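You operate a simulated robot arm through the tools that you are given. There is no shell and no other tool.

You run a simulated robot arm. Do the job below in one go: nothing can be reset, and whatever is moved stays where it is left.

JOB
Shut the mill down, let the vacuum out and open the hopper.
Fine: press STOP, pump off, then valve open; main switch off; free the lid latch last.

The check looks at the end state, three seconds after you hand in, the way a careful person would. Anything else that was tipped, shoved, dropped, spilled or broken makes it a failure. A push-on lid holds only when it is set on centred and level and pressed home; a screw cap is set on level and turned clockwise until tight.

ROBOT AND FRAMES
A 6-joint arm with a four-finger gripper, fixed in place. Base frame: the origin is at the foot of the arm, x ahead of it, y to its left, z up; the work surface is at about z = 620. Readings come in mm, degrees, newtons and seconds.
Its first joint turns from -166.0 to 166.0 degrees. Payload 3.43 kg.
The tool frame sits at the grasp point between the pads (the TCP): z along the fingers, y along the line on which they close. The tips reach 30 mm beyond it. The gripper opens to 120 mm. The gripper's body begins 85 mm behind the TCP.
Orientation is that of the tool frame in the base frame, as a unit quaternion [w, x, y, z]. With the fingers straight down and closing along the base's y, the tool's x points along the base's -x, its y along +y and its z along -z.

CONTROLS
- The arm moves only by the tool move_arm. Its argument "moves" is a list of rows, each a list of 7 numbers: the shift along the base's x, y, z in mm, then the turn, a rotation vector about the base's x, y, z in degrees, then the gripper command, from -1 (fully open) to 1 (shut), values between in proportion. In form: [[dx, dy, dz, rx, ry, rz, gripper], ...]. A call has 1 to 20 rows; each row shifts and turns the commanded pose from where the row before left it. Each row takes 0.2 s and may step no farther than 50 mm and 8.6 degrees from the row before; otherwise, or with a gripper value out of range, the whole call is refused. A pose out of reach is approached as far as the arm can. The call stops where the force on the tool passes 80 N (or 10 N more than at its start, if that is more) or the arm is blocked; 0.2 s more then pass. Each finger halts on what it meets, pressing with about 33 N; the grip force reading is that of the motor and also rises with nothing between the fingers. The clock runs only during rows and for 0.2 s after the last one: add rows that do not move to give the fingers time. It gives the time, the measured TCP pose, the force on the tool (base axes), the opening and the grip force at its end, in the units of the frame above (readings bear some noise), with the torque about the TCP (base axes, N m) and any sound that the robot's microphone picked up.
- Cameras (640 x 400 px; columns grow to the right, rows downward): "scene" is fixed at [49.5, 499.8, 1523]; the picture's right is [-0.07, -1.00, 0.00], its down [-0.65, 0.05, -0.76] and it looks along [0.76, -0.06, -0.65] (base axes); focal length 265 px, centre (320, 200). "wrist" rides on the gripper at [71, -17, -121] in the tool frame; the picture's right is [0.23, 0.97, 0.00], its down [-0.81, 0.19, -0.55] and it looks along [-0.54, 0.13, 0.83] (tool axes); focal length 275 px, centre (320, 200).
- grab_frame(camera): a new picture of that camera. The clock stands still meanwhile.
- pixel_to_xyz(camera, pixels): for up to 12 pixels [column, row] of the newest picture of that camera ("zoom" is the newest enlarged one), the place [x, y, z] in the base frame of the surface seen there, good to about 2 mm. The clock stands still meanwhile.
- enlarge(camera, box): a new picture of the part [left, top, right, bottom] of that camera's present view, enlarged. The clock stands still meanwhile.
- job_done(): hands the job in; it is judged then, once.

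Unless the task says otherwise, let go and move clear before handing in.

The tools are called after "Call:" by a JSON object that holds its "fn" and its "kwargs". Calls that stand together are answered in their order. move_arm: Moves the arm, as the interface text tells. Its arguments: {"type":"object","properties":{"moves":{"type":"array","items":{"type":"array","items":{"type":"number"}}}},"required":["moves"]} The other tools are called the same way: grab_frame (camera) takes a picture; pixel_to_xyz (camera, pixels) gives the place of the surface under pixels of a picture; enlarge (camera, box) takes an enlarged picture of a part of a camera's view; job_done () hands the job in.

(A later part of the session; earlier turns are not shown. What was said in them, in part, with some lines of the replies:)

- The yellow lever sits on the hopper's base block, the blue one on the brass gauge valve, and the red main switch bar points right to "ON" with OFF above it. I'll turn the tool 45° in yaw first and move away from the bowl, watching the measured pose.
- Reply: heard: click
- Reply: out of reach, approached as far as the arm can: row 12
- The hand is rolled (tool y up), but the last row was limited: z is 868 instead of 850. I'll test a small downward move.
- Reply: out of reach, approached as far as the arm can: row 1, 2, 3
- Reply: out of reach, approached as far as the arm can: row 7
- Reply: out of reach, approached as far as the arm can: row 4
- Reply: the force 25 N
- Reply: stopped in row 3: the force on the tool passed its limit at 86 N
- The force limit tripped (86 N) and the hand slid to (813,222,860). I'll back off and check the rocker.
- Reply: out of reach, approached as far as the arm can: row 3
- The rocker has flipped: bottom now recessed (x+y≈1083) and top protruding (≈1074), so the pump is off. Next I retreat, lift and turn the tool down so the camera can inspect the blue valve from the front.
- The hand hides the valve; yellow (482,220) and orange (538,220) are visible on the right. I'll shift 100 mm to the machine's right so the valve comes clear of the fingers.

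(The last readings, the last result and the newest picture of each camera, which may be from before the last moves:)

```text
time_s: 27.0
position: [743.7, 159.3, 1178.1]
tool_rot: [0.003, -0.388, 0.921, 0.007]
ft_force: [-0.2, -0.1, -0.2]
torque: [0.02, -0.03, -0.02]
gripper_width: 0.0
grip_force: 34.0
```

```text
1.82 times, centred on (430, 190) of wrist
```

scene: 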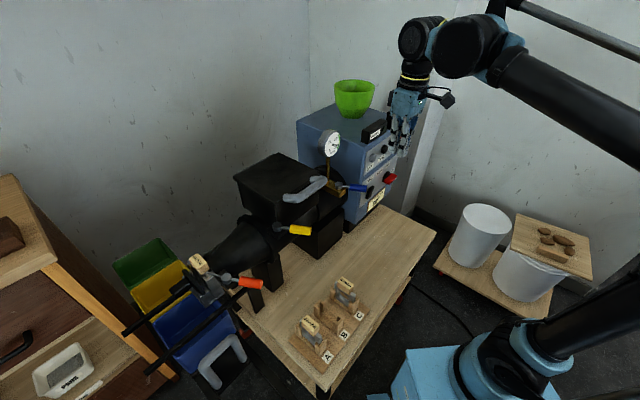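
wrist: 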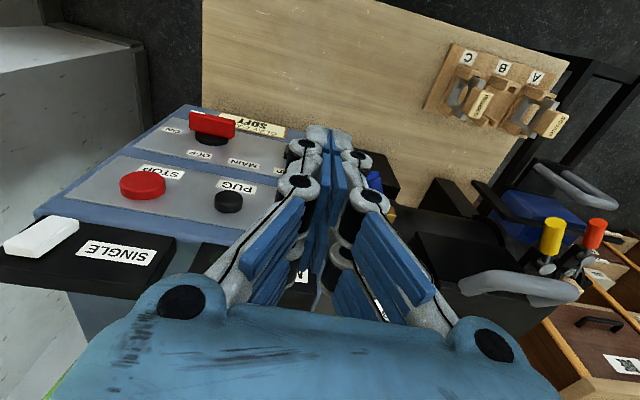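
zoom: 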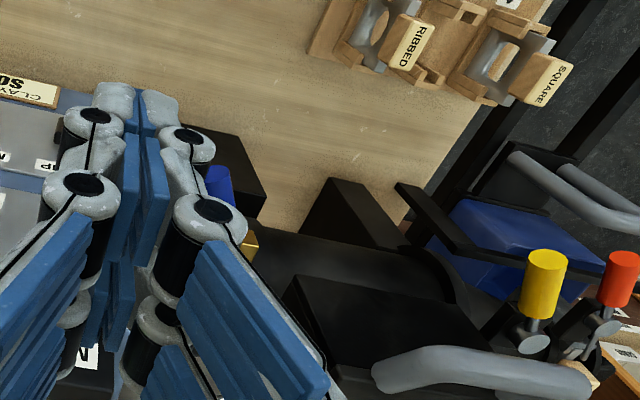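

The enlarge tool re-renders sharply, so I'll use the scene camera to examine the blue, yellow and orange levers.

Call:
{"fn": "enlarge", "kwargs": {"camera": "scene", "box": [310, 125, 380, 210]}}

Call:
{"fn": "pixel_to_xyz", "kwargs": {"camera": "zoom", "pixels": [[230, 320], [285, 300], [350, 290], [195, 300], [250, 350], [180, 260], [175, 200], [180, 90], [130, 70], [300, 255], [330, 320], [235, 290]]}}

Call:
{"fn": "enlarge", "kwargs": {"camera": "scene", "box": [255, 190, 325, 250]}}

Call:
{"fn": "pixel_to_xyz", "kwargs": {"camera": "zoom", "pixels": [[215, 290], [440, 355], [330, 330], [190, 350], [250, 380], [200, 250], [300, 300], [130, 300], [450, 130], [300, 60], [200, 330], [370, 340]]}}

```text
4.71 times, centred on (345, 168) of scene
```

zoom: 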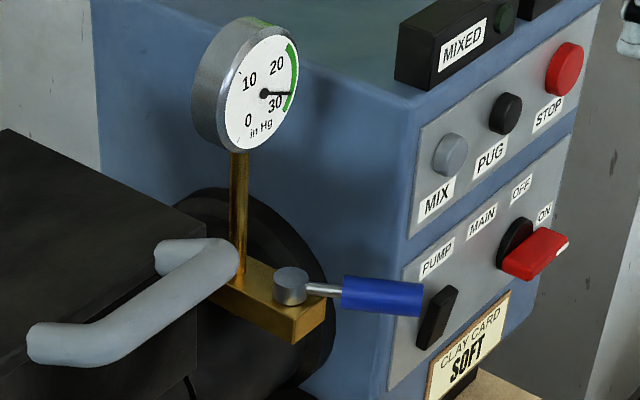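

```text
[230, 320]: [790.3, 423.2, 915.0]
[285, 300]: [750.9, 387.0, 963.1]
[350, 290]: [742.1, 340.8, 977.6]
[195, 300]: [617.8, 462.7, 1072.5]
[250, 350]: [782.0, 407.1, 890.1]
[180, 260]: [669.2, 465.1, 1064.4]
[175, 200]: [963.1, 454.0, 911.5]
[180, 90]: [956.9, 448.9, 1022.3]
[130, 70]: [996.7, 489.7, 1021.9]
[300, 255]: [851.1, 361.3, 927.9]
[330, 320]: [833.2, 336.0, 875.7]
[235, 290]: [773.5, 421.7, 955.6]
```

```text
6.67 times, centred on (290, 220) of scene
```

zoom: 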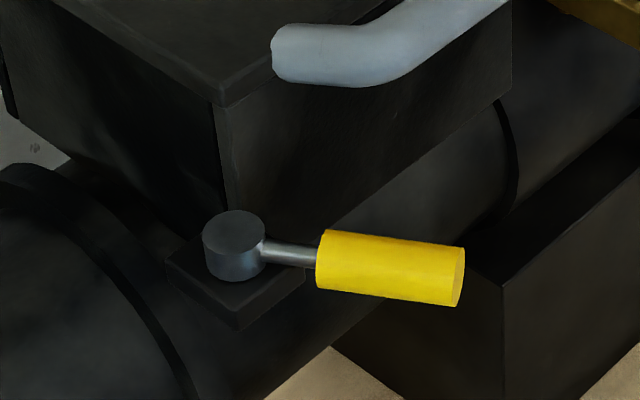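

```text
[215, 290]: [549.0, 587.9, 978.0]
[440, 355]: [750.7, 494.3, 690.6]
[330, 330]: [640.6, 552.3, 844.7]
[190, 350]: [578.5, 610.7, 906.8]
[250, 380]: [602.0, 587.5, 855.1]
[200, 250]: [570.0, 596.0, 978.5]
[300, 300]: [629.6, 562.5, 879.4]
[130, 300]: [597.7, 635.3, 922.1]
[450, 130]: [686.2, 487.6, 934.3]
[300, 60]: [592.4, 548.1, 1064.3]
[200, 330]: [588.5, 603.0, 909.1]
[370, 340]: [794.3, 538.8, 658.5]
```

I'll measure the valve block, hub, gauge and lid handle more precisely.

Call:
{"fn": "enlarge", "kwargs": {"camera": "scene", "box": [310, 125, 380, 210]}}

Call:
{"fn": "pixel_to_xyz", "kwargs": {"camera": "zoom", "pixels": [[292, 272], [322, 290], [347, 290], [415, 300], [250, 268], [318, 310], [265, 93], [205, 90], [237, 220], [235, 258], [185, 245], [45, 330]]}}

Call:
{"fn": "enlarge", "kwargs": {"camera": "scene", "box": [255, 190, 325, 250]}}

Call:
{"fn": "pixel_to_xyz", "kwargs": {"camera": "zoom", "pixels": [[235, 225], [290, 250], [325, 255], [455, 270], [390, 265], [235, 315], [290, 280], [180, 270], [290, 30], [400, 30], [220, 90], [500, 80]]}}

```text
4.71 times, centred on (345, 168) of scene
```

zoom: 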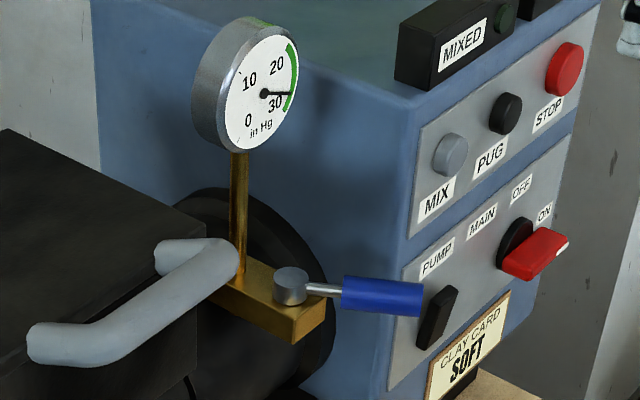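

```text
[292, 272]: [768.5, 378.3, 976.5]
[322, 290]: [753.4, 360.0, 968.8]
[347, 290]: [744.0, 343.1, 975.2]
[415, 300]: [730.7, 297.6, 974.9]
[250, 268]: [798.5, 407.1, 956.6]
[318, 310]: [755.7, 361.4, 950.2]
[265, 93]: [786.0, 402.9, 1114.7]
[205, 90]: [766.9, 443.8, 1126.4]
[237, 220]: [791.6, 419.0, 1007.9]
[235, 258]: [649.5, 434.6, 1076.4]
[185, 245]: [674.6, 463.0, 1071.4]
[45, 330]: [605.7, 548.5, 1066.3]
```

```text
6.67 times, centred on (290, 220) of scene
```

zoom: 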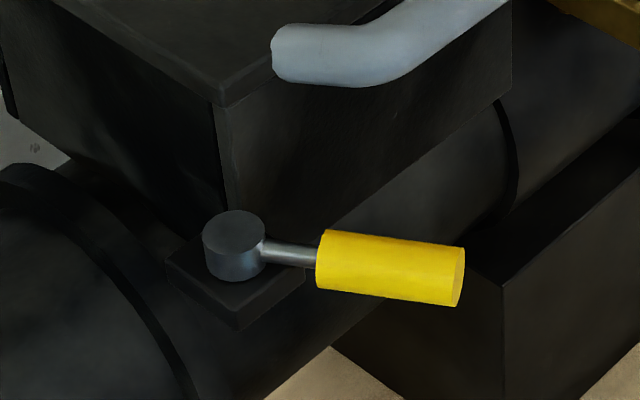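

```text
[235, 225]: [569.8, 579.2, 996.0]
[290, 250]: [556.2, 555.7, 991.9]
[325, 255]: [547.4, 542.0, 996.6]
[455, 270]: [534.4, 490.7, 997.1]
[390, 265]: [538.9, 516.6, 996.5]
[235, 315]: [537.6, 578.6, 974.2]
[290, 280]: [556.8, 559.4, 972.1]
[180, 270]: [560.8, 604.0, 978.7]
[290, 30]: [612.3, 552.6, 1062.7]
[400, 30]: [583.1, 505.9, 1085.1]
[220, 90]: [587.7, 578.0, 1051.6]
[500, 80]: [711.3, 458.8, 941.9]
```

Valve hub is at (768,378,976) with the lever pointing 20° right of straight-out, tip at (731,298,975); lid handle sits at z>1066 and the gauge at z>1078, so a horizontal hand at z≈976 is clear of both. I'll pitch the tool horizontal and place it in front, right of the lever.

Call:
{"fn": "move_arm", "kwargs": {"moves": [[-3.9, 4.1, -16.8, 5.303, -5.303, 0, 1], [-3.9, 4.1, -16.8, 5.303, -5.303, 0, 1], [-3.9, 4.1, -16.8, 5.303, -5.303, 0, 1], [-3.9, 4.1, -16.8, 5.303, -5.303, 0, 1], [-3.9, 4.1, -16.8, 5.303, -5.303, 0, 1], [-3.9, 4.1, -16.8, 5.303, -5.303, 0, 1], [-3.9, 4.1, -16.8, 5.303, -5.303, 0, 1], [-3.9, 4.1, -16.8, 5.303, -5.303, 0, 1], [-3.9, 4.1, -16.8, 5.303, -5.303, 0, 1], [-3.9, 4.1, -16.8, 5.303, -5.303, 0, 1], [-3.9, 4.1, -16.8, 5.303, -5.303, 0, 1], [-3.9, 4.1, -16.8, 5.303, -5.303, 0, 1], [0, 0, 0, 0, 0, 0, 1]]}}

Call:
{"fn": "grab_frame", "kwargs": {"camera": "wrist"}}

Call:
{"fn": "enlarge", "kwargs": {"camera": "scene", "box": [310, 125, 420, 225]}}

```text
time_s: 29.8
position: [696.6, 211.0, 974.6]
tool_rot: [0.658, -0.276, 0.646, 0.272]
ft_force: [-0.5, 0.4, 0.1]
torque: [-0.04, -0.02, 0.01]
gripper_width: 0.0
grip_force: 33.4
```

```text
taken
```

wrist: 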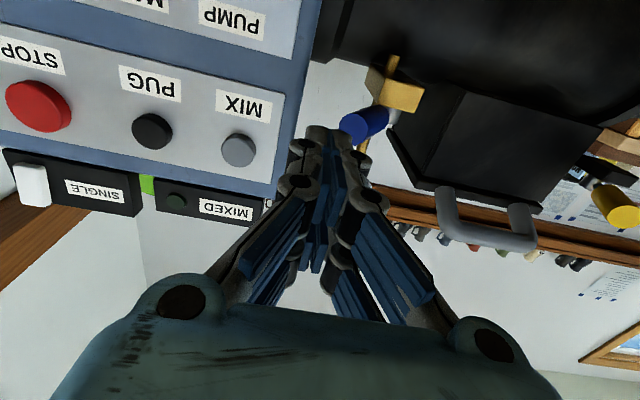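

```text
4.00 times, centred on (365, 175) of scene
```

zoom: 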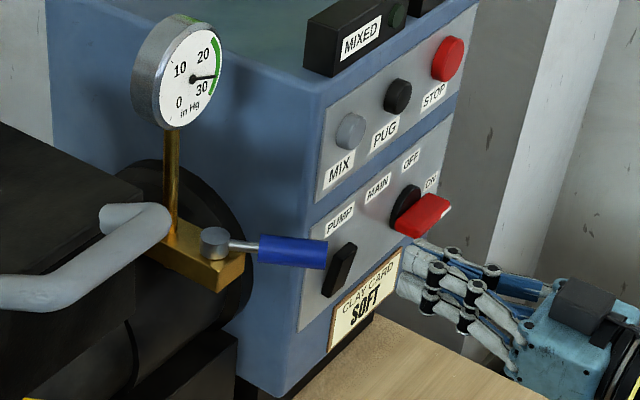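

The fingertips are in front of and to the right of the blue lever (365,125 in wrist view). I'll advance ~85 mm alongside the lever's right flank.

Call:
{"fn": "move_arm", "kwargs": {"moves": [[15, 15, 0, 0, 0, 0, 1], [15, 15, 0, 0, 0, 0, 1], [15, 15, 0, 0, 0, 0, 1], [15, 15, 0, 0, 0, 0, 1], [0, 0, 0, 0, 0, 0, 1]]}}

Call:
{"fn": "grab_frame", "kwargs": {"camera": "wrist"}}

Call:
{"fn": "enlarge", "kwargs": {"camera": "scene", "box": [310, 125, 420, 225]}}

```text
time_s: 31.0
position: [756.0, 271.5, 974.4]
tool_rot: [0.658, -0.276, 0.646, 0.272]
ft_force: [0.1, -0.8, -0.5]
torque: [0.01, 0.01, 0.01]
gripper_width: 0.0
grip_force: 33.1
```

```text
taken
```

wrist: 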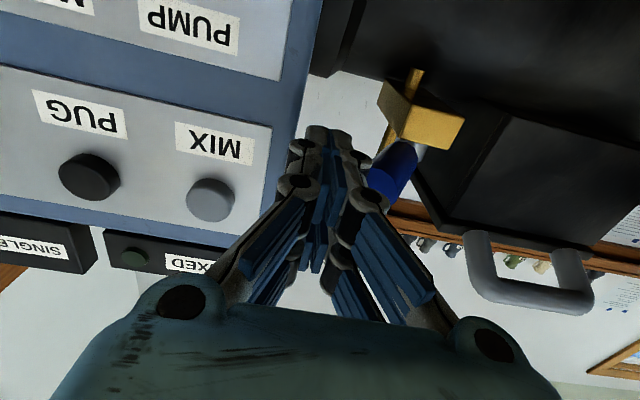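

```text
4.00 times, centred on (365, 175) of scene
```

zoom: 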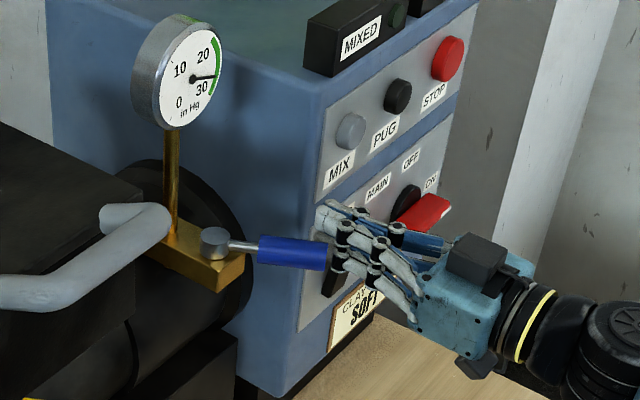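

The fingers are alongside the lever's right side. Now push left (−u) gently, watching force.

Call:
{"fn": "move_arm", "kwargs": {"moves": [[-3, 3, 0, 0, 0, 0, 1], [-3, 3, 0, 0, 0, 0, 1], [-3, 3, 0, 0, 0, 0, 1], [-2, 2, 0, 0, 0, 0, 1], [-2, 2, 0, 0, 0, 0, 1]]}}

```text
time_s: 32.2
position: [742.8, 283.3, 975.1]
tool_rot: [0.657, -0.276, 0.647, 0.272]
ft_force: [0.5, -1.3, -1.1]
torque: [0.02, 0.03, 0.0]
gripper_width: 0.0
grip_force: 34.2
```

Call:
{"fn": "move_arm", "kwargs": {"moves": [[-2, 2, 0, 0, 0, 0, 1], [-2, 2, 0, 0, 0, 0, 1], [-2, 2, 0, 0, 0, 0, 1], [-2, 2, 0, 0, 0, 0, 1]]}}

Call:
{"fn": "enlarge", "kwargs": {"camera": "scene", "box": [310, 125, 420, 225]}}

```text
time_s: 33.2
position: [734.2, 291.7, 975.5]
tool_rot: [0.657, -0.275, 0.647, 0.272]
ft_force: [-0.3, -0.3, -0.1]
torque: [0.0, -0.03, 0.01]
gripper_width: 0.0
grip_force: 33.3
```

```text
4.00 times, centred on (365, 175) of scene
```

zoom: 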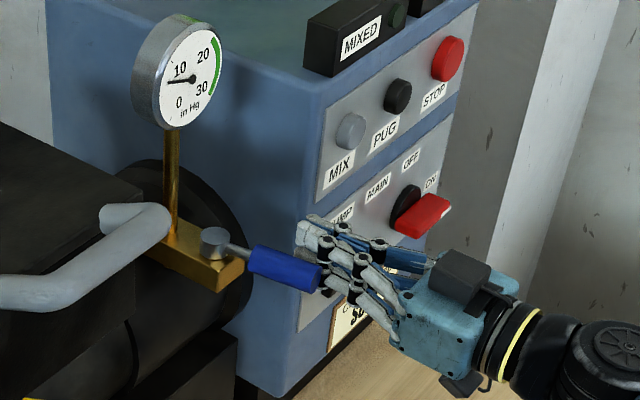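

The lever follows with little force and the gauge needle has dropped to ~7 inHg: this is the opening direction. I'll keep sweeping left along the arc.

Call:
{"fn": "move_arm", "kwargs": {"moves": [[-4.1, 5.8, 0, 0, 0, 0, 1], [-4.1, 5.8, 0, 0, 0, 0, 1], [-4.1, 5.8, 0, 0, 0, 0, 1], [-4.1, 5.8, 0, 0, 0, 0, 1], [-4.1, 5.8, 0, 0, 0, 0, 1], [-4.1, 5.8, 0, 0, 0, 0, 1], [-4.1, 5.8, 0, 0, 0, 0, 1], [-4.1, 5.8, 0, 0, 0, 0, 1]]}}

Call:
{"fn": "enlarge", "kwargs": {"camera": "scene", "box": [310, 125, 420, 225]}}

Call:
{"fn": "grab_frame", "kwargs": {"camera": "wrist"}}

```text
time_s: 35.0
position: [704.7, 333.7, 974.7]
tool_rot: [0.659, -0.272, 0.648, 0.268]
ft_force: [30.7, -64.3, -1.7]
torque: [-0.39, -0.1, -1.33]
gripper_width: 0.0
grip_force: 34.1
```

```text
4.00 times, centred on (365, 175) of scene
```

zoom: 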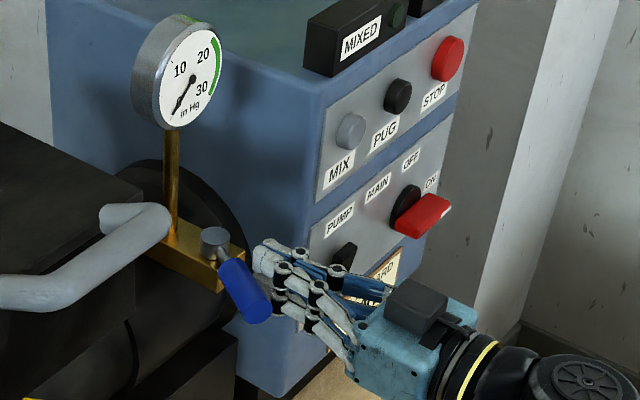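

```text
taken
```

wrist: 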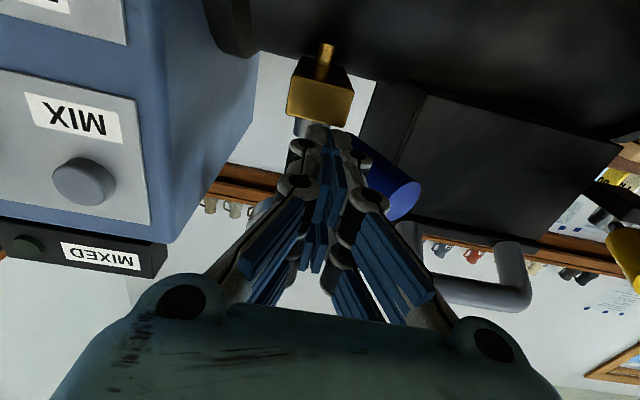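

Force climbed to ~71 N and the needle reads about 0: the lever looks to be at its open stop. I'll back the fingers off to the right and measure the lever's angle.

Call:
{"fn": "move_arm", "kwargs": {"moves": [[3, -4, 0, 0, 0, 0, 1], [5, -5, 0, 0, 0, 0, 1], [5, -5, 0, 0, 0, 0, 1], [0, 0, 0, 0, 0, 0, 1]]}}

Call:
{"fn": "enlarge", "kwargs": {"camera": "scene", "box": [310, 125, 420, 225]}}

Call:
{"fn": "pixel_to_xyz", "kwargs": {"camera": "zoom", "pixels": [[213, 238], [228, 265], [260, 312], [245, 290], [250, 310], [195, 95]]}}

```text
time_s: 36.0
position: [714.3, 324.7, 974.7]
tool_rot: [0.657, -0.277, 0.646, 0.272]
ft_force: [0.9, -0.4, 0.4]
torque: [0.02, 0.0, 0.03]
gripper_width: 0.1
grip_force: 33.7
```

```text
4.00 times, centred on (365, 175) of scene
```

zoom: 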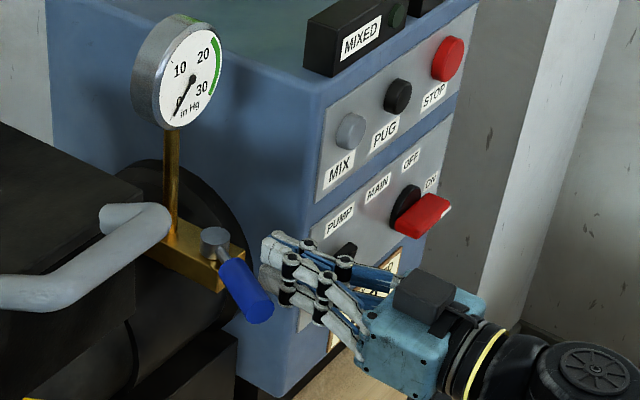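

```text
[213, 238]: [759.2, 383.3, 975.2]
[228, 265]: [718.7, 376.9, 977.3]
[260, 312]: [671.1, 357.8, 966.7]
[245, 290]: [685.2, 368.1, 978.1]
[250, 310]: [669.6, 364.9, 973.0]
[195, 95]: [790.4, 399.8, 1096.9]
```

The lever now points along 191° (swung ~54°) and stays there with the gauge at ~0. I'll check that it's truly at its stop by pushing once more near its tip.

Call:
{"fn": "move_arm", "kwargs": {"moves": [[-10, -10, 0, 0, 0, 0, 1], [-5, 5, 0, 0, 0, 0, 1], [-5, 5, 0, 0, 0, 0, 1], [-2, 2, 0, 0, 0, 0, 1], [-2, 2, 0, 0, 0, 0, 1], [-1.5, 1.5, 0, 0, 0, 0, 1]]}}

```text
time_s: 37.4
position: [690.8, 328.6, 975.1]
tool_rot: [0.657, -0.274, 0.648, 0.271]
ft_force: [11.6, -12.2, 0.0]
torque: [-0.08, -0.06, -0.42]
gripper_width: 0.0
grip_force: 33.5
```

Call:
{"fn": "move_arm", "kwargs": {"moves": [[-1.2, 1.2, 0, 0, 0, 0, 1], [-1.2, 1.2, 0, 0, 0, 0, 1], [-1.2, 1.2, 0, 0, 0, 0, 1]]}}

Call:
{"fn": "enlarge", "kwargs": {"camera": "scene", "box": [310, 125, 420, 225]}}

Call:
{"fn": "pixel_to_xyz", "kwargs": {"camera": "zoom", "pixels": [[213, 238], [228, 265], [260, 312], [245, 290], [250, 310], [265, 305]]}}

```text
time_s: 38.2
position: [687.9, 328.0, 975.8]
tool_rot: [0.658, -0.273, 0.648, 0.27]
ft_force: [40.4, -45.5, 13.5]
torque: [0.09, -0.35, -1.42]
gripper_width: 0.1
grip_force: 33.5
```

```text
4.00 times, centred on (365, 175) of scene
```

zoom: 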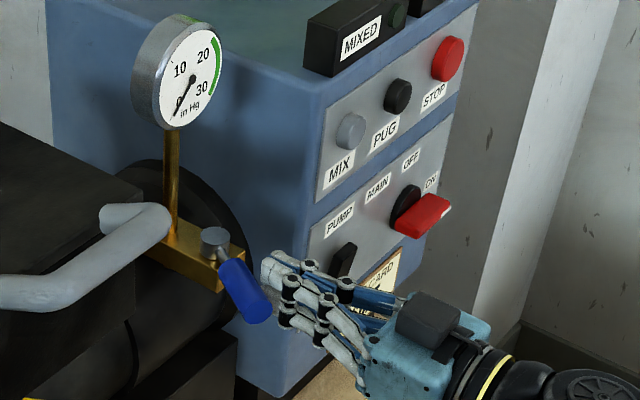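

```text
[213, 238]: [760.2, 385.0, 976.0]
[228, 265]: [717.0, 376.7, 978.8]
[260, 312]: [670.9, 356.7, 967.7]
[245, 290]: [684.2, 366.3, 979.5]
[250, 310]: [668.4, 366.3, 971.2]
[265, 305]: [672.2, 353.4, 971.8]
```

With 61 N the lever didn't move further, so the valve is fully open (gauge 0). Next: withdraw and go to the red main switch, rolling the hand so the fingers close vertically, opened slightly.

Call:
{"fn": "move_arm", "kwargs": {"moves": [[5, -5, 0, 0, 0, 0, 1], [7, -7, 0, 0, 0, 0, 1], [-20, -20, 0, 0, 0, 0, 1], [-25, -25, 0, 0, 0, 0, 1], [0, 0, 0, 0, 0, 0, 1]]}}

Call:
{"fn": "enlarge", "kwargs": {"camera": "scene", "box": [310, 125, 420, 225]}}

```text
time_s: 39.4
position: [655.1, 276.2, 974.7]
tool_rot: [0.657, -0.275, 0.648, 0.271]
ft_force: [-0.8, -0.3, -0.9]
torque: [-0.01, -0.01, 0.01]
gripper_width: 0.0
grip_force: 33.5
```

```text
4.00 times, centred on (365, 175) of scene
```

zoom: 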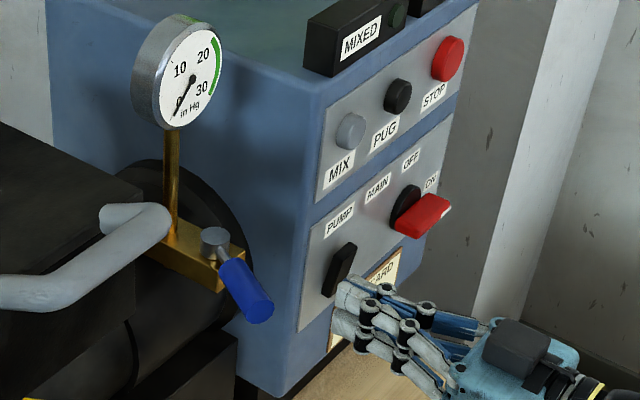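

Valve stays open and the rocker is still flipped. Moving to the main switch now.

Call:
{"fn": "move_arm", "kwargs": {"moves": [[15.8, -18.1, -9.1, 5.303, 5.303, 0, 1], [15.8, -18.1, -9.1, 5.303, 5.303, 0, 1], [15.8, -18.1, -9.1, 5.303, 5.303, 0, 1], [15.8, -18.1, -9.1, 5.303, 5.303, 0, 1], [15.8, -18.1, -9.1, 5.303, 5.303, 0, 1], [15.8, -18.1, -9.1, 5.303, 5.303, 0, 1], [15.8, -18.1, -9.1, 5.303, 5.303, 0, 0.1], [15.8, -18.1, -9.1, 5.303, 5.303, 0, 0.1], [15.8, -18.1, -9.1, 5.303, 5.303, 0, 0.1], [15.8, -18.1, -9.1, 5.303, 5.303, 0, 0.1], [15.8, -18.1, -9.1, 5.303, 5.303, 0, 0.1], [15.8, -18.1, -9.1, 5.303, 5.303, 0, 0.1], [0, 0, 0, 0, 0, 0, 0.1]]}}

Call:
{"fn": "grab_frame", "kwargs": {"camera": "wrist"}}

Call:
{"fn": "enlarge", "kwargs": {"camera": "scene", "box": [340, 135, 450, 225]}}

```text
time_s: 42.2
position: [844.5, 58.2, 866.1]
tool_rot: [0.279, 0.27, 0.65, 0.653]
ft_force: [0.0, 0.4, 0.1]
torque: [-0.01, 0.0, -0.01]
gripper_width: 53.8
grip_force: 0.1
```

```text
taken
```

wrist: 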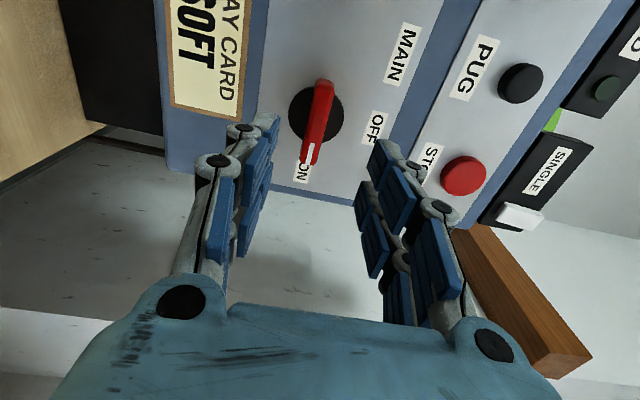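

```text
4.44 times, centred on (395, 180) of scene
```

zoom: 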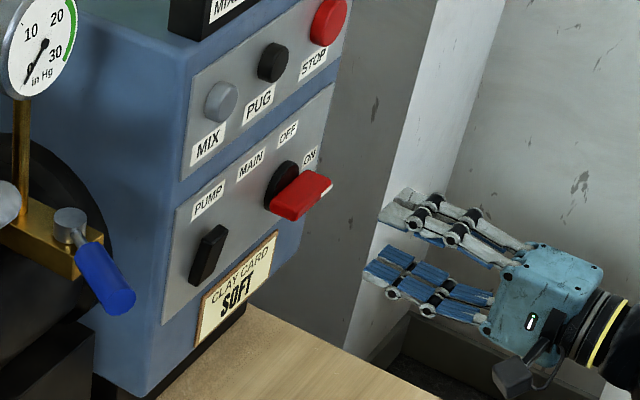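

The knob is in clear view: bar from (322,80) to (308,165), disc centre ~(316,112), OFF label to the right (= up). I'll measure bar and disc precisely.

Call:
{"fn": "enlarge", "kwargs": {"camera": "wrist", "box": [265, 60, 375, 190]}}

Call:
{"fn": "pixel_to_xyz", "kwargs": {"camera": "wrist", "pixels": [[322, 84], [314, 90], [331, 92], [317, 120], [310, 120], [327, 120], [308, 160], [303, 150], [318, 150], [292, 115], [340, 115], [316, 88]]}}

```text
3.08 times, centred on (320, 125) of wrist
```

zoom: 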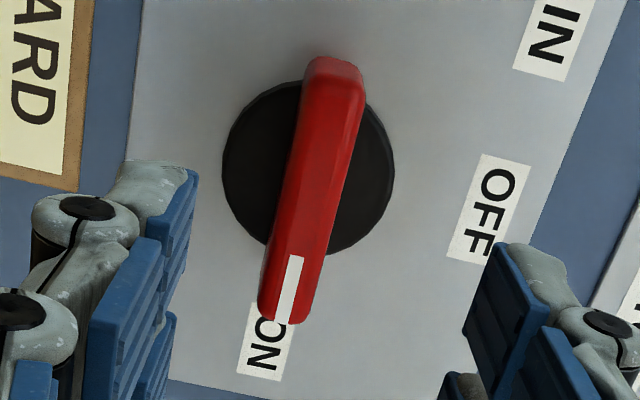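

```text
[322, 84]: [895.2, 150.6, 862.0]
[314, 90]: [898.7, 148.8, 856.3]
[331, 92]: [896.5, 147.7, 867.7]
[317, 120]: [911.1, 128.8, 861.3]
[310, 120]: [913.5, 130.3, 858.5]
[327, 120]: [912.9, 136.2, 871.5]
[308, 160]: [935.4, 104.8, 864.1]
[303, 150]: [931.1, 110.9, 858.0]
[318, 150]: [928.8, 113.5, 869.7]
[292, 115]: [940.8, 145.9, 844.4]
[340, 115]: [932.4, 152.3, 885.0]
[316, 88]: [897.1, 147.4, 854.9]
```

Knob axis is at u≈556.8, z≈864.5, bar front at depth 735, disc at 768. I'll advance 90 mm with the fingers open 54 mm straddling the bar.

Call:
{"fn": "move_arm", "kwargs": {"moves": [[13, 12.5, -0.4, 0, 0, 0, 0.1], [13, 12.5, -0.4, 0, 0, 0, 0.1], [13, 12.5, -0.4, 0, 0, 0, 0.1], [13, 12.5, -0.4, 0, 0, 0, 0.1], [12, 13, 0, 0, 0, 0, 0.1], [0, 0, 0, 0, 0, 0, 0.1]]}}

Call:
{"fn": "grab_frame", "kwargs": {"camera": "wrist"}}

Call:
{"fn": "enlarge", "kwargs": {"camera": "scene", "box": [340, 135, 450, 225]}}

```text
time_s: 43.6
position: [906.9, 122.8, 863.8]
tool_rot: [0.28, 0.269, 0.65, 0.653]
ft_force: [0.8, -0.2, -0.8]
torque: [0.03, 0.01, 0.0]
gripper_width: 54.2
grip_force: 0.1
```

```text
taken
```

wrist: 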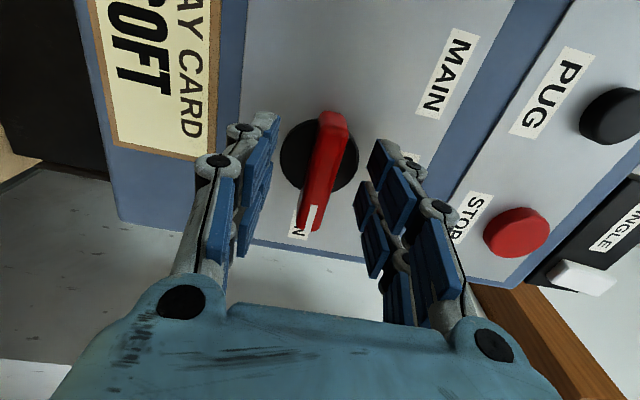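

```text
4.44 times, centred on (395, 180) of scene
```

zoom: 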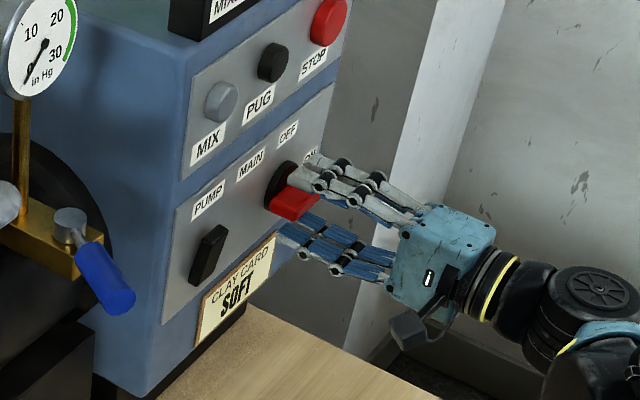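

The bar lies between the fingers. Small 2 mm lateral correction, then close on the bar.

Call:
{"fn": "move_arm", "kwargs": {"moves": [[1.6, -1.6, 0.5, 0, 0, 0, 0.1], [0, 0, 0, 0, 0, 0, 0.5], [0, 0, 0, 0, 0, 0, 1], [0, 0, 0, 0, 0, 0, 1]]}}

Call:
{"fn": "enlarge", "kwargs": {"camera": "wrist", "box": [220, 80, 440, 260]}}

```text
time_s: 44.6
position: [908.5, 120.3, 864.8]
tool_rot: [0.279, 0.269, 0.651, 0.652]
ft_force: [-2.4, -0.3, -7.5]
torque: [-0.15, 0.19, -0.1]
gripper_width: 16.1
grip_force: 45.1
```

```text
2.22 times, centred on (330, 170) of wrist
```

zoom: 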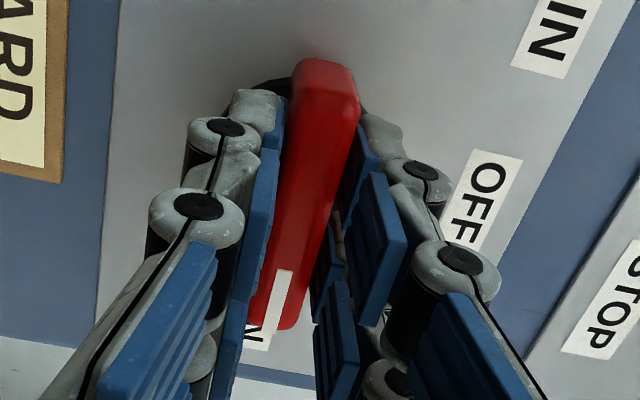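

The bar is gripped (16 mm). Now rotate counter-clockwise seen from the front, first 30° and check forces.

Call:
{"fn": "move_arm", "kwargs": {"moves": [[0, 0, 0, -3.5, -3.5, 0, 1], [0, 0, 0, -5.3, -5.3, 0, 1], [0, 0, 0, -5.3, -5.3, 0, 1], [0, 0, 0, -5.3, -5.3, 0, 1]]}}

```text
time_s: 45.6
position: [908.6, 121.1, 864.5]
tool_rot: [0.426, 0.105, 0.695, 0.569]
ft_force: [-5.6, -1.4, -38.4]
torque: [-0.45, 0.65, -0.62]
gripper_width: 15.9
grip_force: 45.3
```

Knob turns with the hand, but a −38 N vertical side load built up; I'll lower the tool ~1.5 mm to relieve it while continuing to turn.

Call:
{"fn": "move_arm", "kwargs": {"moves": [[0, 0, -1.0, 0, 0, 0, 1], [0, 0, -0.8, -3.5, -3.5, 0, 1]]}}

```text
time_s: 46.2
position: [908.7, 119.0, 863.1]
tool_rot: [0.451, 0.074, 0.697, 0.552]
ft_force: [10.5, -2.9, 3.4]
torque: [-0.39, 0.36, 0.83]
gripper_width: 16.1
grip_force: 45.0
```

Side load is relieved. Continue turning 30° more.

Call:
{"fn": "move_arm", "kwargs": {"moves": [[0, 0, 0, -5.3, -5.3, 0, 1], [0, 0, 0, -5.3, -5.3, 0, 1], [0, 0, 0, -5.3, -5.3, 0, 1]]}}

```text
time_s: 47.0
position: [908.9, 119.3, 862.5]
tool_rot: [0.549, -0.065, 0.699, 0.455]
ft_force: [34.0, -6.1, 8.3]
torque: [0.23, -0.18, -0.82]
gripper_width: 16.3
grip_force: 44.9
```

Relieve the +x side load with a 1–1.5 mm shift and continue turning.

Call:
{"fn": "move_arm", "kwargs": {"moves": [[1.3, -0.3, 0.3, 0, 0, 0, 1], [0.3, -0.3, 0, -5.3, -5.3, 0, 1], [0.3, -0.3, 0, -5.3, -5.3, 0, 1]]}}

Call:
{"fn": "enlarge", "kwargs": {"camera": "scene", "box": [340, 135, 450, 225]}}

```text
time_s: 47.8
position: [909.3, 118.8, 862.7]
tool_rot: [0.601, -0.157, 0.685, 0.381]
ft_force: [19.4, -12.5, -12.3]
torque: [0.71, -0.53, -0.99]
gripper_width: 16.1
grip_force: 45.1
```

```text
4.44 times, centred on (395, 180) of scene
```

zoom: 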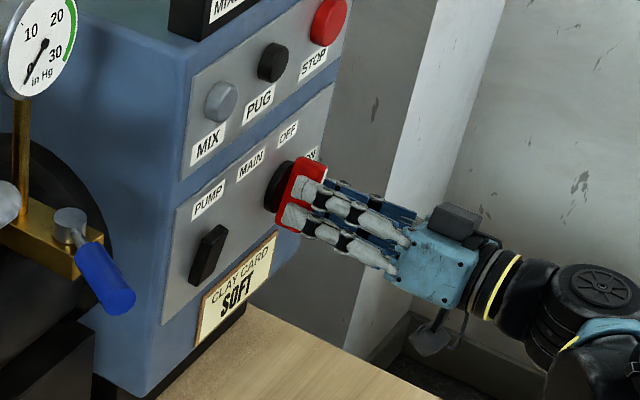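

About 70° turned so far. Continue with the remaining ~20°, shifting slightly to relieve the side load.

Call:
{"fn": "move_arm", "kwargs": {"moves": [[0.6, -0.6, -0.4, -3.5, -3.5, 0, 1], [0.3, -0.3, 0, -5.3, -5.3, 0, 1], [0, 0, 0, -4, -4, 0, 1]]}}

Call:
{"fn": "enlarge", "kwargs": {"camera": "scene", "box": [340, 135, 450, 225]}}

```text
time_s: 48.6
position: [911.2, 119.3, 862.7]
tool_rot: [0.653, -0.265, 0.651, 0.282]
ft_force: [-0.3, -13.2, -16.5]
torque: [-0.89, 0.88, -0.25]
gripper_width: 16.0
grip_force: 44.9
```

```text
4.44 times, centred on (395, 180) of scene
```

zoom: 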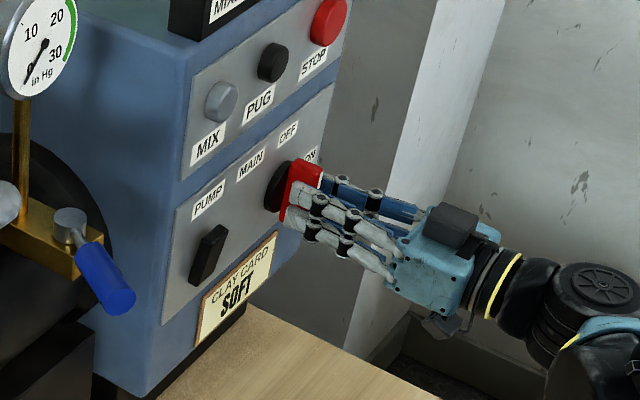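

~88° turned; the bar looks vertical. I'll add 3°, then open the fingers and back off to check the mark points to OFF.

Call:
{"fn": "move_arm", "kwargs": {"moves": [[0, 0, 0, -2.2, -2.2, 0, 1], [0, 0, 0, 0, 0, 0, 1]]}}

```text
time_s: 49.2
position: [910.5, 117.8, 863.0]
tool_rot: [0.66, -0.281, 0.645, 0.266]
ft_force: [-4.1, -16.8, -16.0]
torque: [1.04, 1.14, -0.26]
gripper_width: 15.9
grip_force: 44.9
```

A turning resistance of ~1.5 N·m appeared, so the switch is at its stop. Open the fingers and back away.

Call:
{"fn": "move_arm", "kwargs": {"moves": [[0, 0, 0, 0, 0, 0, 0.1], [0, 0, 0, 0, 0, 0, 0.1], [-8, -8, 0, 0, 0, 0, 0.1], [-20, -20, 0, 0, 0, 0, 0.1], [-25, -25, 0, 0, 0, 0, 0.1], [-25, -25, 0, 0, 0, 0, 0.1], [0, 0, 0, 0, 0, 0, 0.1]]}}

Call:
{"fn": "grab_frame", "kwargs": {"camera": "wrist"}}

Call:
{"fn": "enlarge", "kwargs": {"camera": "scene", "box": [340, 135, 450, 225]}}

```text
time_s: 50.8
position: [834.3, 41.1, 863.0]
tool_rot: [0.66, -0.283, 0.644, 0.266]
ft_force: [-0.4, 0.4, -0.7]
torque: [0.02, 0.0, 0.0]
gripper_width: 53.8
grip_force: 0.0
```

```text
taken
```

wrist: 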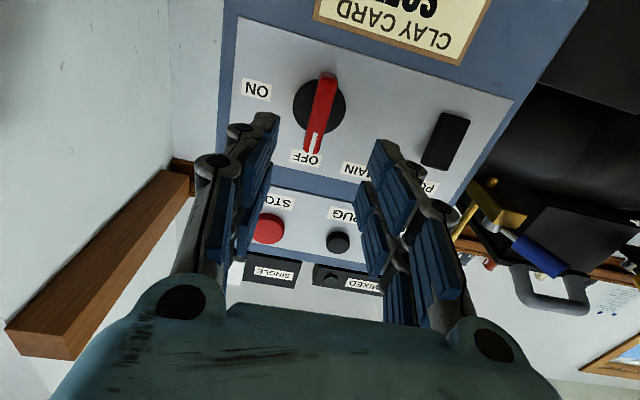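

```text
4.44 times, centred on (395, 180) of scene
```

zoom: 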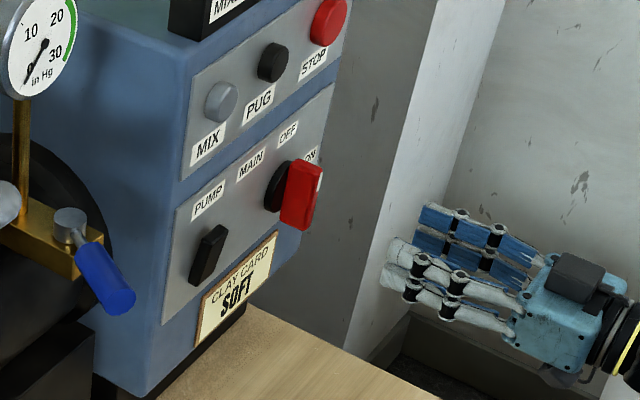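

The white mark now points to OFF (315,158), main switch is off. Last is the yellow latch: hub (570,579,996), tip (534,491); I'll close the fingers and travel along the front to its right side.

Call:
{"fn": "move_arm", "kwargs": {"moves": [[-15, 5, 30, 0, 0, 0, 1], [-20, 15, 35, 0, 0, 0, 1], [-25, 22, 30, 0, 0, 0, 1], [-30, 28, 20, 0, 0, 0, 1], [-30, 30, 12, 0, 0, 0, 1], [-33, 33, 0, 0, 0, 0, 1], [-33, 33, 0, 0, 0, 0, 1], [-33, 33, 0, 0, 0, 0, 1], [-33, 33, 0, 0, 0, 0, 1], [-33, 33, 0, 0, 0, 0, 1], [0, 0, 0, 0, 0, 0, 1]]}}

Call:
{"fn": "grab_frame", "kwargs": {"camera": "wrist"}}

Call:
{"fn": "grab_frame", "kwargs": {"camera": "scene"}}

```text
time_s: 53.2
position: [554.7, 297.8, 992.5]
tool_rot: [0.658, -0.284, 0.645, 0.266]
ft_force: [0.5, 0.5, 0.0]
torque: [-0.03, -0.03, 0.0]
gripper_width: 0.0
grip_force: 32.7
```

```text
taken
```

wrist: 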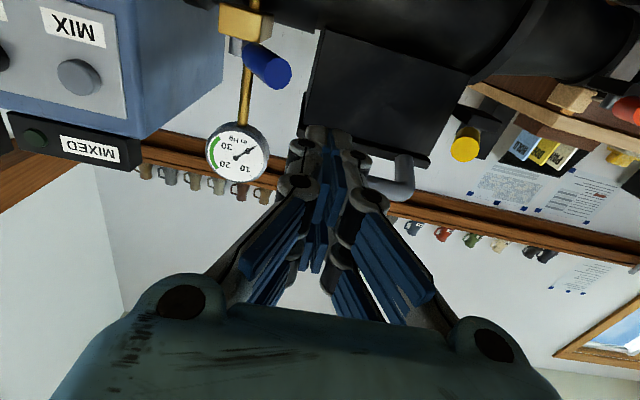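

```text
taken
```

scene: 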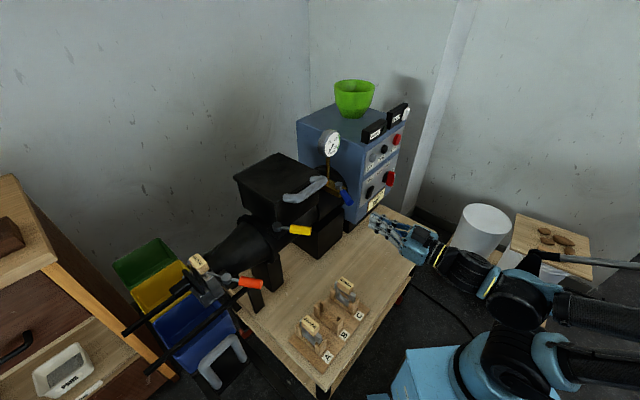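

Yellow lever is at (466,145) in the wrist view, to the machine-left. Continue ~105 mm left.

Call:
{"fn": "move_arm", "kwargs": {"moves": [[-25, 25, 0, 0, 0, 0, 1], [-25, 25, 0, 0, 0, 0, 1], [-24, 24, 0, 0, 0, 0, 1], [0, 0, 0, 0, 0, 0, 1]]}}

Call:
{"fn": "grab_frame", "kwargs": {"camera": "wrist"}}

Call:
{"fn": "enlarge", "kwargs": {"camera": "wrist", "box": [280, 60, 560, 235]}}

```text
time_s: 54.2
position: [472.2, 380.1, 992.1]
tool_rot: [0.66, -0.282, 0.643, 0.265]
ft_force: [-0.3, 0.9, -0.5]
torque: [0.01, -0.01, 0.0]
gripper_width: 0.0
grip_force: 32.8
out of reach, approached as far as the arm can: row 1
```

```text
taken
```

wrist: 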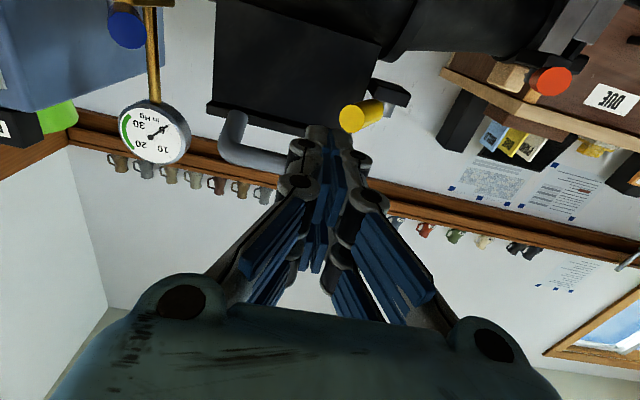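

```text
2.29 times, centred on (420, 148) of wrist
```

zoom: 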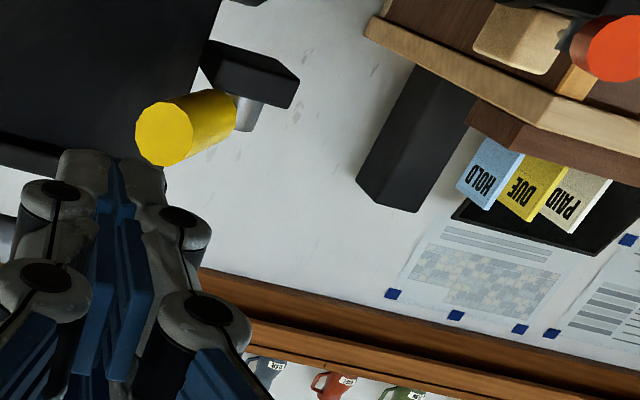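

The hand is in front of the yellow lever's right side (tip u≈31; hand u≈65). I'll measure the lever's end face before sliding alongside.

Call:
{"fn": "pixel_to_xyz", "kwargs": {"camera": "zoom", "pixels": [[165, 135], [145, 130], [180, 130], [165, 110], [165, 155], [215, 120], [245, 110], [265, 75], [20, 165], [60, 120]]}}

Call:
{"fn": "pixel_to_xyz", "kwargs": {"camera": "wrist", "pixels": [[270, 160], [285, 160], [228, 130], [240, 148], [300, 60], [340, 100]]}}

```text
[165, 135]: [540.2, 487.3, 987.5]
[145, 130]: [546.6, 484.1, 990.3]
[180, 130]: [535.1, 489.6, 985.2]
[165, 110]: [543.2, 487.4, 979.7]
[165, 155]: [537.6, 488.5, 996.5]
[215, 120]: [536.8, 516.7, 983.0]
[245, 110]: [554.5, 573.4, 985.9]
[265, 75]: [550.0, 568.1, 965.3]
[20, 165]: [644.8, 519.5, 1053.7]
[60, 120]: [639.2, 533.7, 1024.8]
```

```text
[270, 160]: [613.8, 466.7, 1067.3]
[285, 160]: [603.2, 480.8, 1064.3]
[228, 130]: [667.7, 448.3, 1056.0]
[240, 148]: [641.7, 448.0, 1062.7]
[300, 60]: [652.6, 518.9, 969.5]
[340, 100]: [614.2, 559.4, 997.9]
```

Lever end-face centre is (540,487,987.5). I'll shift 17 mm right for clearance, then slide forward 120 mm alongside it.

Call:
{"fn": "move_arm", "kwargs": {"moves": [[12, -12, -2, 0, 0, 0, 1], [17, 17, -1, 0, 0, 0, 1], [17, 17, 0, 0, 0, 0, 1], [17, 17, 0, 0, 0, 0, 1], [17, 17, 0, 0, 0, 0, 1], [17, 17, 0, 0, 0, 0, 1], [0, 0, 0, 0, 0, 0, 1]]}}

Call:
{"fn": "grab_frame", "kwargs": {"camera": "wrist"}}

Call:
{"fn": "enlarge", "kwargs": {"camera": "scene", "box": [230, 150, 380, 260]}}

```text
time_s: 55.8
position: [572.1, 453.5, 986.1]
tool_rot: [0.66, -0.282, 0.644, 0.266]
ft_force: [-0.2, 0.1, 0.7]
torque: [-0.01, -0.01, -0.01]
gripper_width: 0.0
grip_force: 33.2
```

```text
taken
```

wrist: 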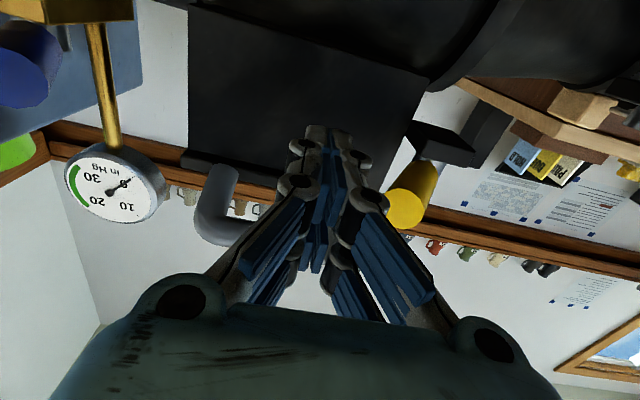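

```text
3.64 times, centred on (305, 205) of scene
```

zoom: 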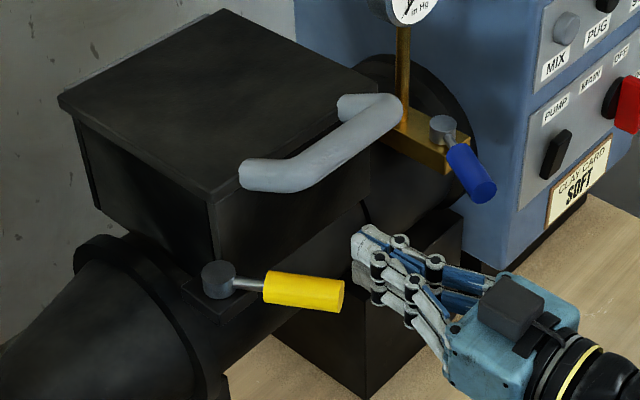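

Fingers are to the right of the yellow lever. Push left gently.

Call:
{"fn": "move_arm", "kwargs": {"moves": [[-4, 4, 0, 0, 0, 0, 1], [-4, 4, 0, 0, 0, 0, 1], [-3, 3, 0, 0, 0, 0, 1], [-2, 2, 0, 0, 0, 0, 1], [-2, 2, 0, 0, 0, 0, 1], [-2, 2, 0, 0, 0, 0, 1]]}}

```text
time_s: 57.2
position: [555.3, 469.0, 987.2]
tool_rot: [0.66, -0.281, 0.644, 0.265]
ft_force: [-0.5, -3.0, 2.5]
torque: [0.07, 0.02, 0.03]
gripper_width: 0.0
grip_force: 32.5
```

Call:
{"fn": "move_arm", "kwargs": {"moves": [[-2, 2, 0, 0, 0, 0, 1], [-2, 2, 0, 0, 0, 0, 1], [-2, 2, 0, 0, 0, 0, 1], [-2, 2, 0, 0, 0, 0, 1]]}}

Call:
{"fn": "enlarge", "kwargs": {"camera": "scene", "box": [230, 150, 380, 260]}}

```text
time_s: 58.2
position: [545.8, 476.2, 987.1]
tool_rot: [0.66, -0.281, 0.644, 0.266]
ft_force: [-0.5, -1.4, 1.6]
torque: [0.04, 0.02, 0.02]
gripper_width: 0.3
grip_force: 32.6
```

```text
3.64 times, centred on (305, 205) of scene
```

zoom: 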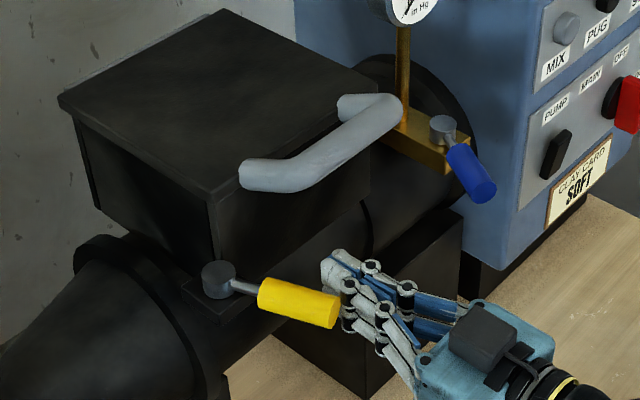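

The lever follows with little force. Continue sweeping left to its stop.

Call:
{"fn": "move_arm", "kwargs": {"moves": [[-3.5, 3.5, 0, 0, 0, 0, 1], [-3.5, 3.5, 0, 0, 0, 0, 1], [-3.5, 3.5, 0, 0, 0, 0, 1], [-3.5, 3.5, 0, 0, 0, 0, 1], [-3.5, 3.5, 0, 0, 0, 0, 1], [-3.5, 3.5, 0, 0, 0, 0, 1]]}}

Call:
{"fn": "enlarge", "kwargs": {"camera": "scene", "box": [230, 150, 380, 260]}}

```text
time_s: 59.6
position: [523.4, 498.5, 988.2]
tool_rot: [0.66, -0.282, 0.644, 0.265]
ft_force: [0.2, -0.6, 0.1]
torque: [0.03, 0.03, 0.0]
gripper_width: 0.0
grip_force: 33.2
```

```text
3.64 times, centred on (305, 205) of scene
```

zoom: 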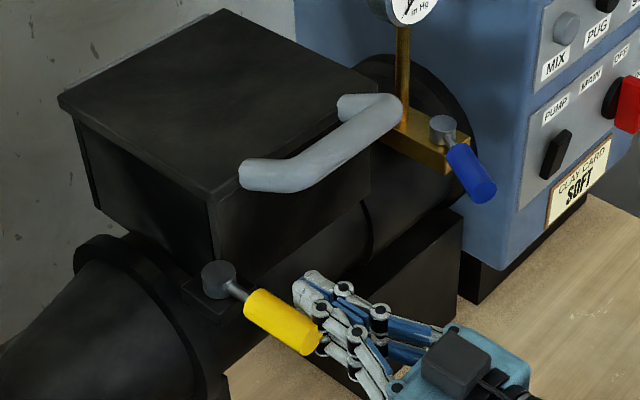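

Call:
{"fn": "move_arm", "kwargs": {"moves": [[-3.5, 3.5, 0, 0, 0, 0, 1], [-3.5, 3.5, 0, 0, 0, 0, 1], [-3.5, 3.5, 0, 0, 0, 0, 1], [-3.5, 3.5, 0, 0, 0, 0, 1], [-3.5, 3.5, 0, 0, 0, 0, 1], [-3, 3, 0, 0, 0, 0, 1], [-3, 3, 0, 0, 0, 0, 1]]}}

Call:
{"fn": "enlarge", "kwargs": {"camera": "scene", "box": [230, 150, 380, 260]}}

```text
time_s: 61.2
position: [500.7, 521.4, 986.6]
tool_rot: [0.66, -0.282, 0.644, 0.265]
ft_force: [0.9, 0.1, 3.1]
torque: [0.04, 0.0, -0.02]
gripper_width: 0.0
grip_force: 33.2
```

```text
3.64 times, centred on (305, 205) of scene
```

zoom: 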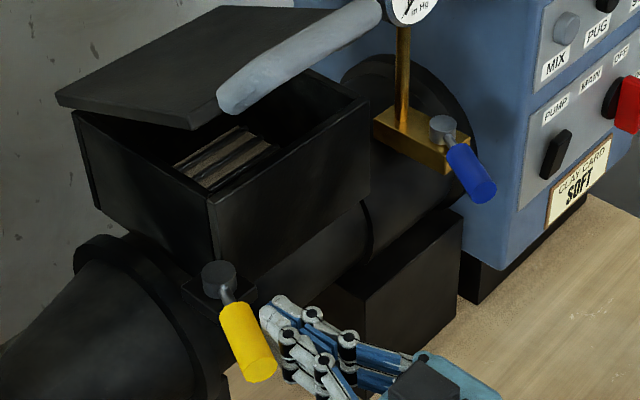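

The hopper lid has sprung open: the latch is released. I'll push a little further to bring the lever to its stop.

Call:
{"fn": "move_arm", "kwargs": {"moves": [[-2, 2, 0, 0, 0, 0, 1], [-2, 2, 0, 0, 0, 0, 1], [-2, 2, 0, 0, 0, 0, 1], [-1.5, 1.5, 0, 0, 0, 0, 1]]}}

Call:
{"fn": "enlarge", "kwargs": {"camera": "scene", "box": [230, 130, 380, 260]}}

```text
time_s: 62.2
position: [493.3, 527.4, 988.8]
tool_rot: [0.661, -0.281, 0.644, 0.264]
ft_force: [15.3, -14.0, 11.1]
torque: [0.35, -0.03, -0.51]
gripper_width: 0.0
grip_force: 33.1
```

```text
3.08 times, centred on (305, 195) of scene
```

zoom: 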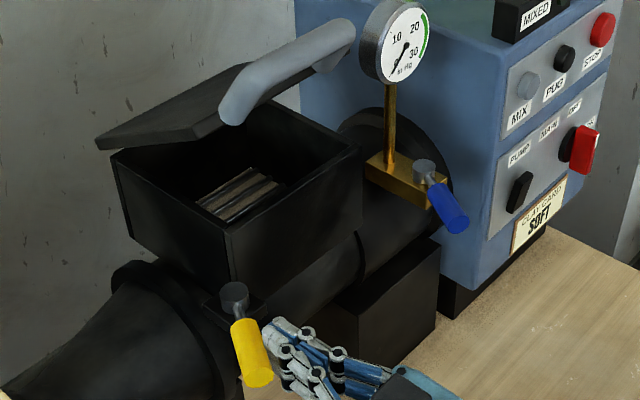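

The lever is at its stop (24 N) and the lid is up. Back off to the right, retreat from the machine, and check everything.

Call:
{"fn": "move_arm", "kwargs": {"moves": [[5, -5, 0, 0, 0, 0, 1], [7, -7, 0, 0, 0, 0, 1], [-20, -20, 0, 0, 0, 0, 1], [-25, -25, 0, 0, 0, 0, 1], [-20, -25, 0, 0, 0, 0, 1], [0, -35, 0, 0, 0, 0, 1], [10, -45, 0, 0, 0, 0, 1], [10, -45, 0, 0, 0, 0, 1], [10, -45, 0, 0, 0, 0, 1], [0, 0, 0, 0, 0, 0, 1]]}}

Call:
{"fn": "grab_frame", "kwargs": {"camera": "scene"}}

Call:
{"fn": "enlarge", "kwargs": {"camera": "scene", "box": [230, 90, 420, 260]}}

```text
time_s: 64.4
position: [475.8, 283.0, 985.9]
tool_rot: [0.66, -0.282, 0.643, 0.266]
ft_force: [-0.3, 0.0, -0.7]
torque: [0.0, 0.0, -0.02]
gripper_width: 0.1
grip_force: 33.2
out of reach, approached as far as the arm can: row 9
```

```text
taken
```

scene: 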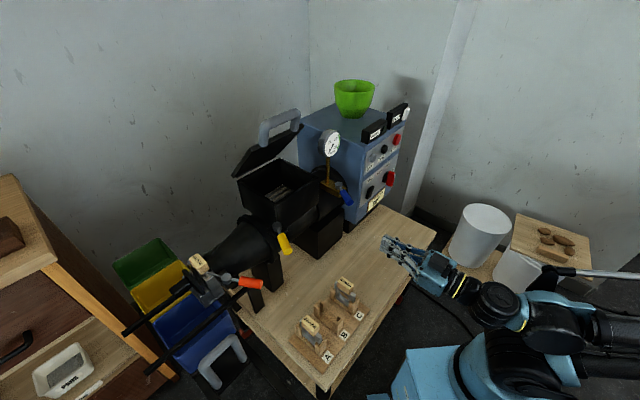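

```text
2.35 times, centred on (325, 175) of scene
```

zoom: 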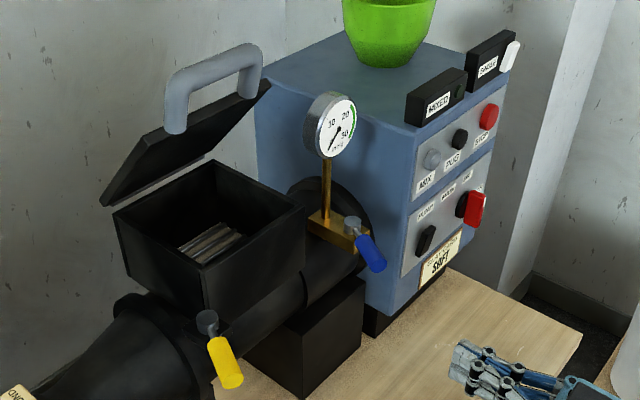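

The hopper lid stands open, gauge at 0, valve and latch swung. I'll do a final close check of the pump rocker and main switch.

Call:
{"fn": "enlarge", "kwargs": {"camera": "scene", "box": [360, 160, 410, 210]}}

Call:
{"fn": "enlarge", "kwargs": {"camera": "scene", "box": [310, 125, 410, 215]}}

```text
8.00 times, centred on (385, 185) of scene
```

zoom: 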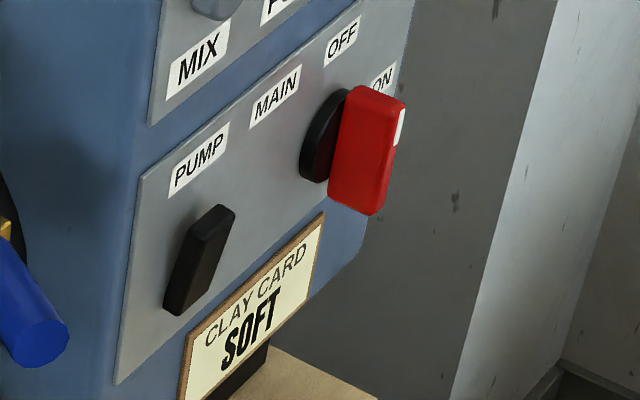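

```text
4.44 times, centred on (360, 170) of scene
```

zoom: 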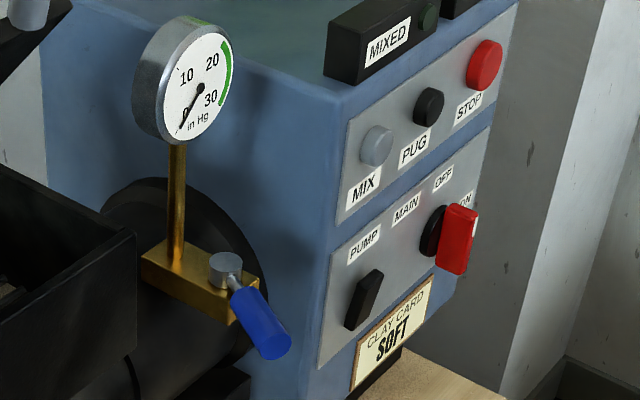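

The pump rocker is tilted with its bottom pressed in (off), and the main switch's white mark points up to OFF. The vacuum gauge reads 0, the blue valve is open, the yellow latch is free with the lid standing open, and the arm is clear. Handing in.

Call:
{"fn": "job_done", "kwargs": {}}

```text
The job is handed in.
```

The mill is shut down, the vacuum is out and the hopper is open. I did the steps in the order you gave:

1. **STOP:** pressed, with an audible click; the button sprang back afterwards.
2. **Pump:** the rocker is tipped over to the other side, bottom pressed in. I heard no click. The first push also hit the 80 N force limit (86 N), but the rocker had flipped and stayed that way.
3. **Valve:** the blue lever is at its far stop, and the gauge fell from about 28 inHg to 0.
4. **Main switch:** turned a quarter turn, with the white mark pointing at OFF.
5. **Lid latch:** the yellow lever is at its stop. The lid sprang up by itself and stands open.

I saw nothing tipped, shoved or dropped in the final pictures. The hand is closed and in front of the machine, well clear of it.
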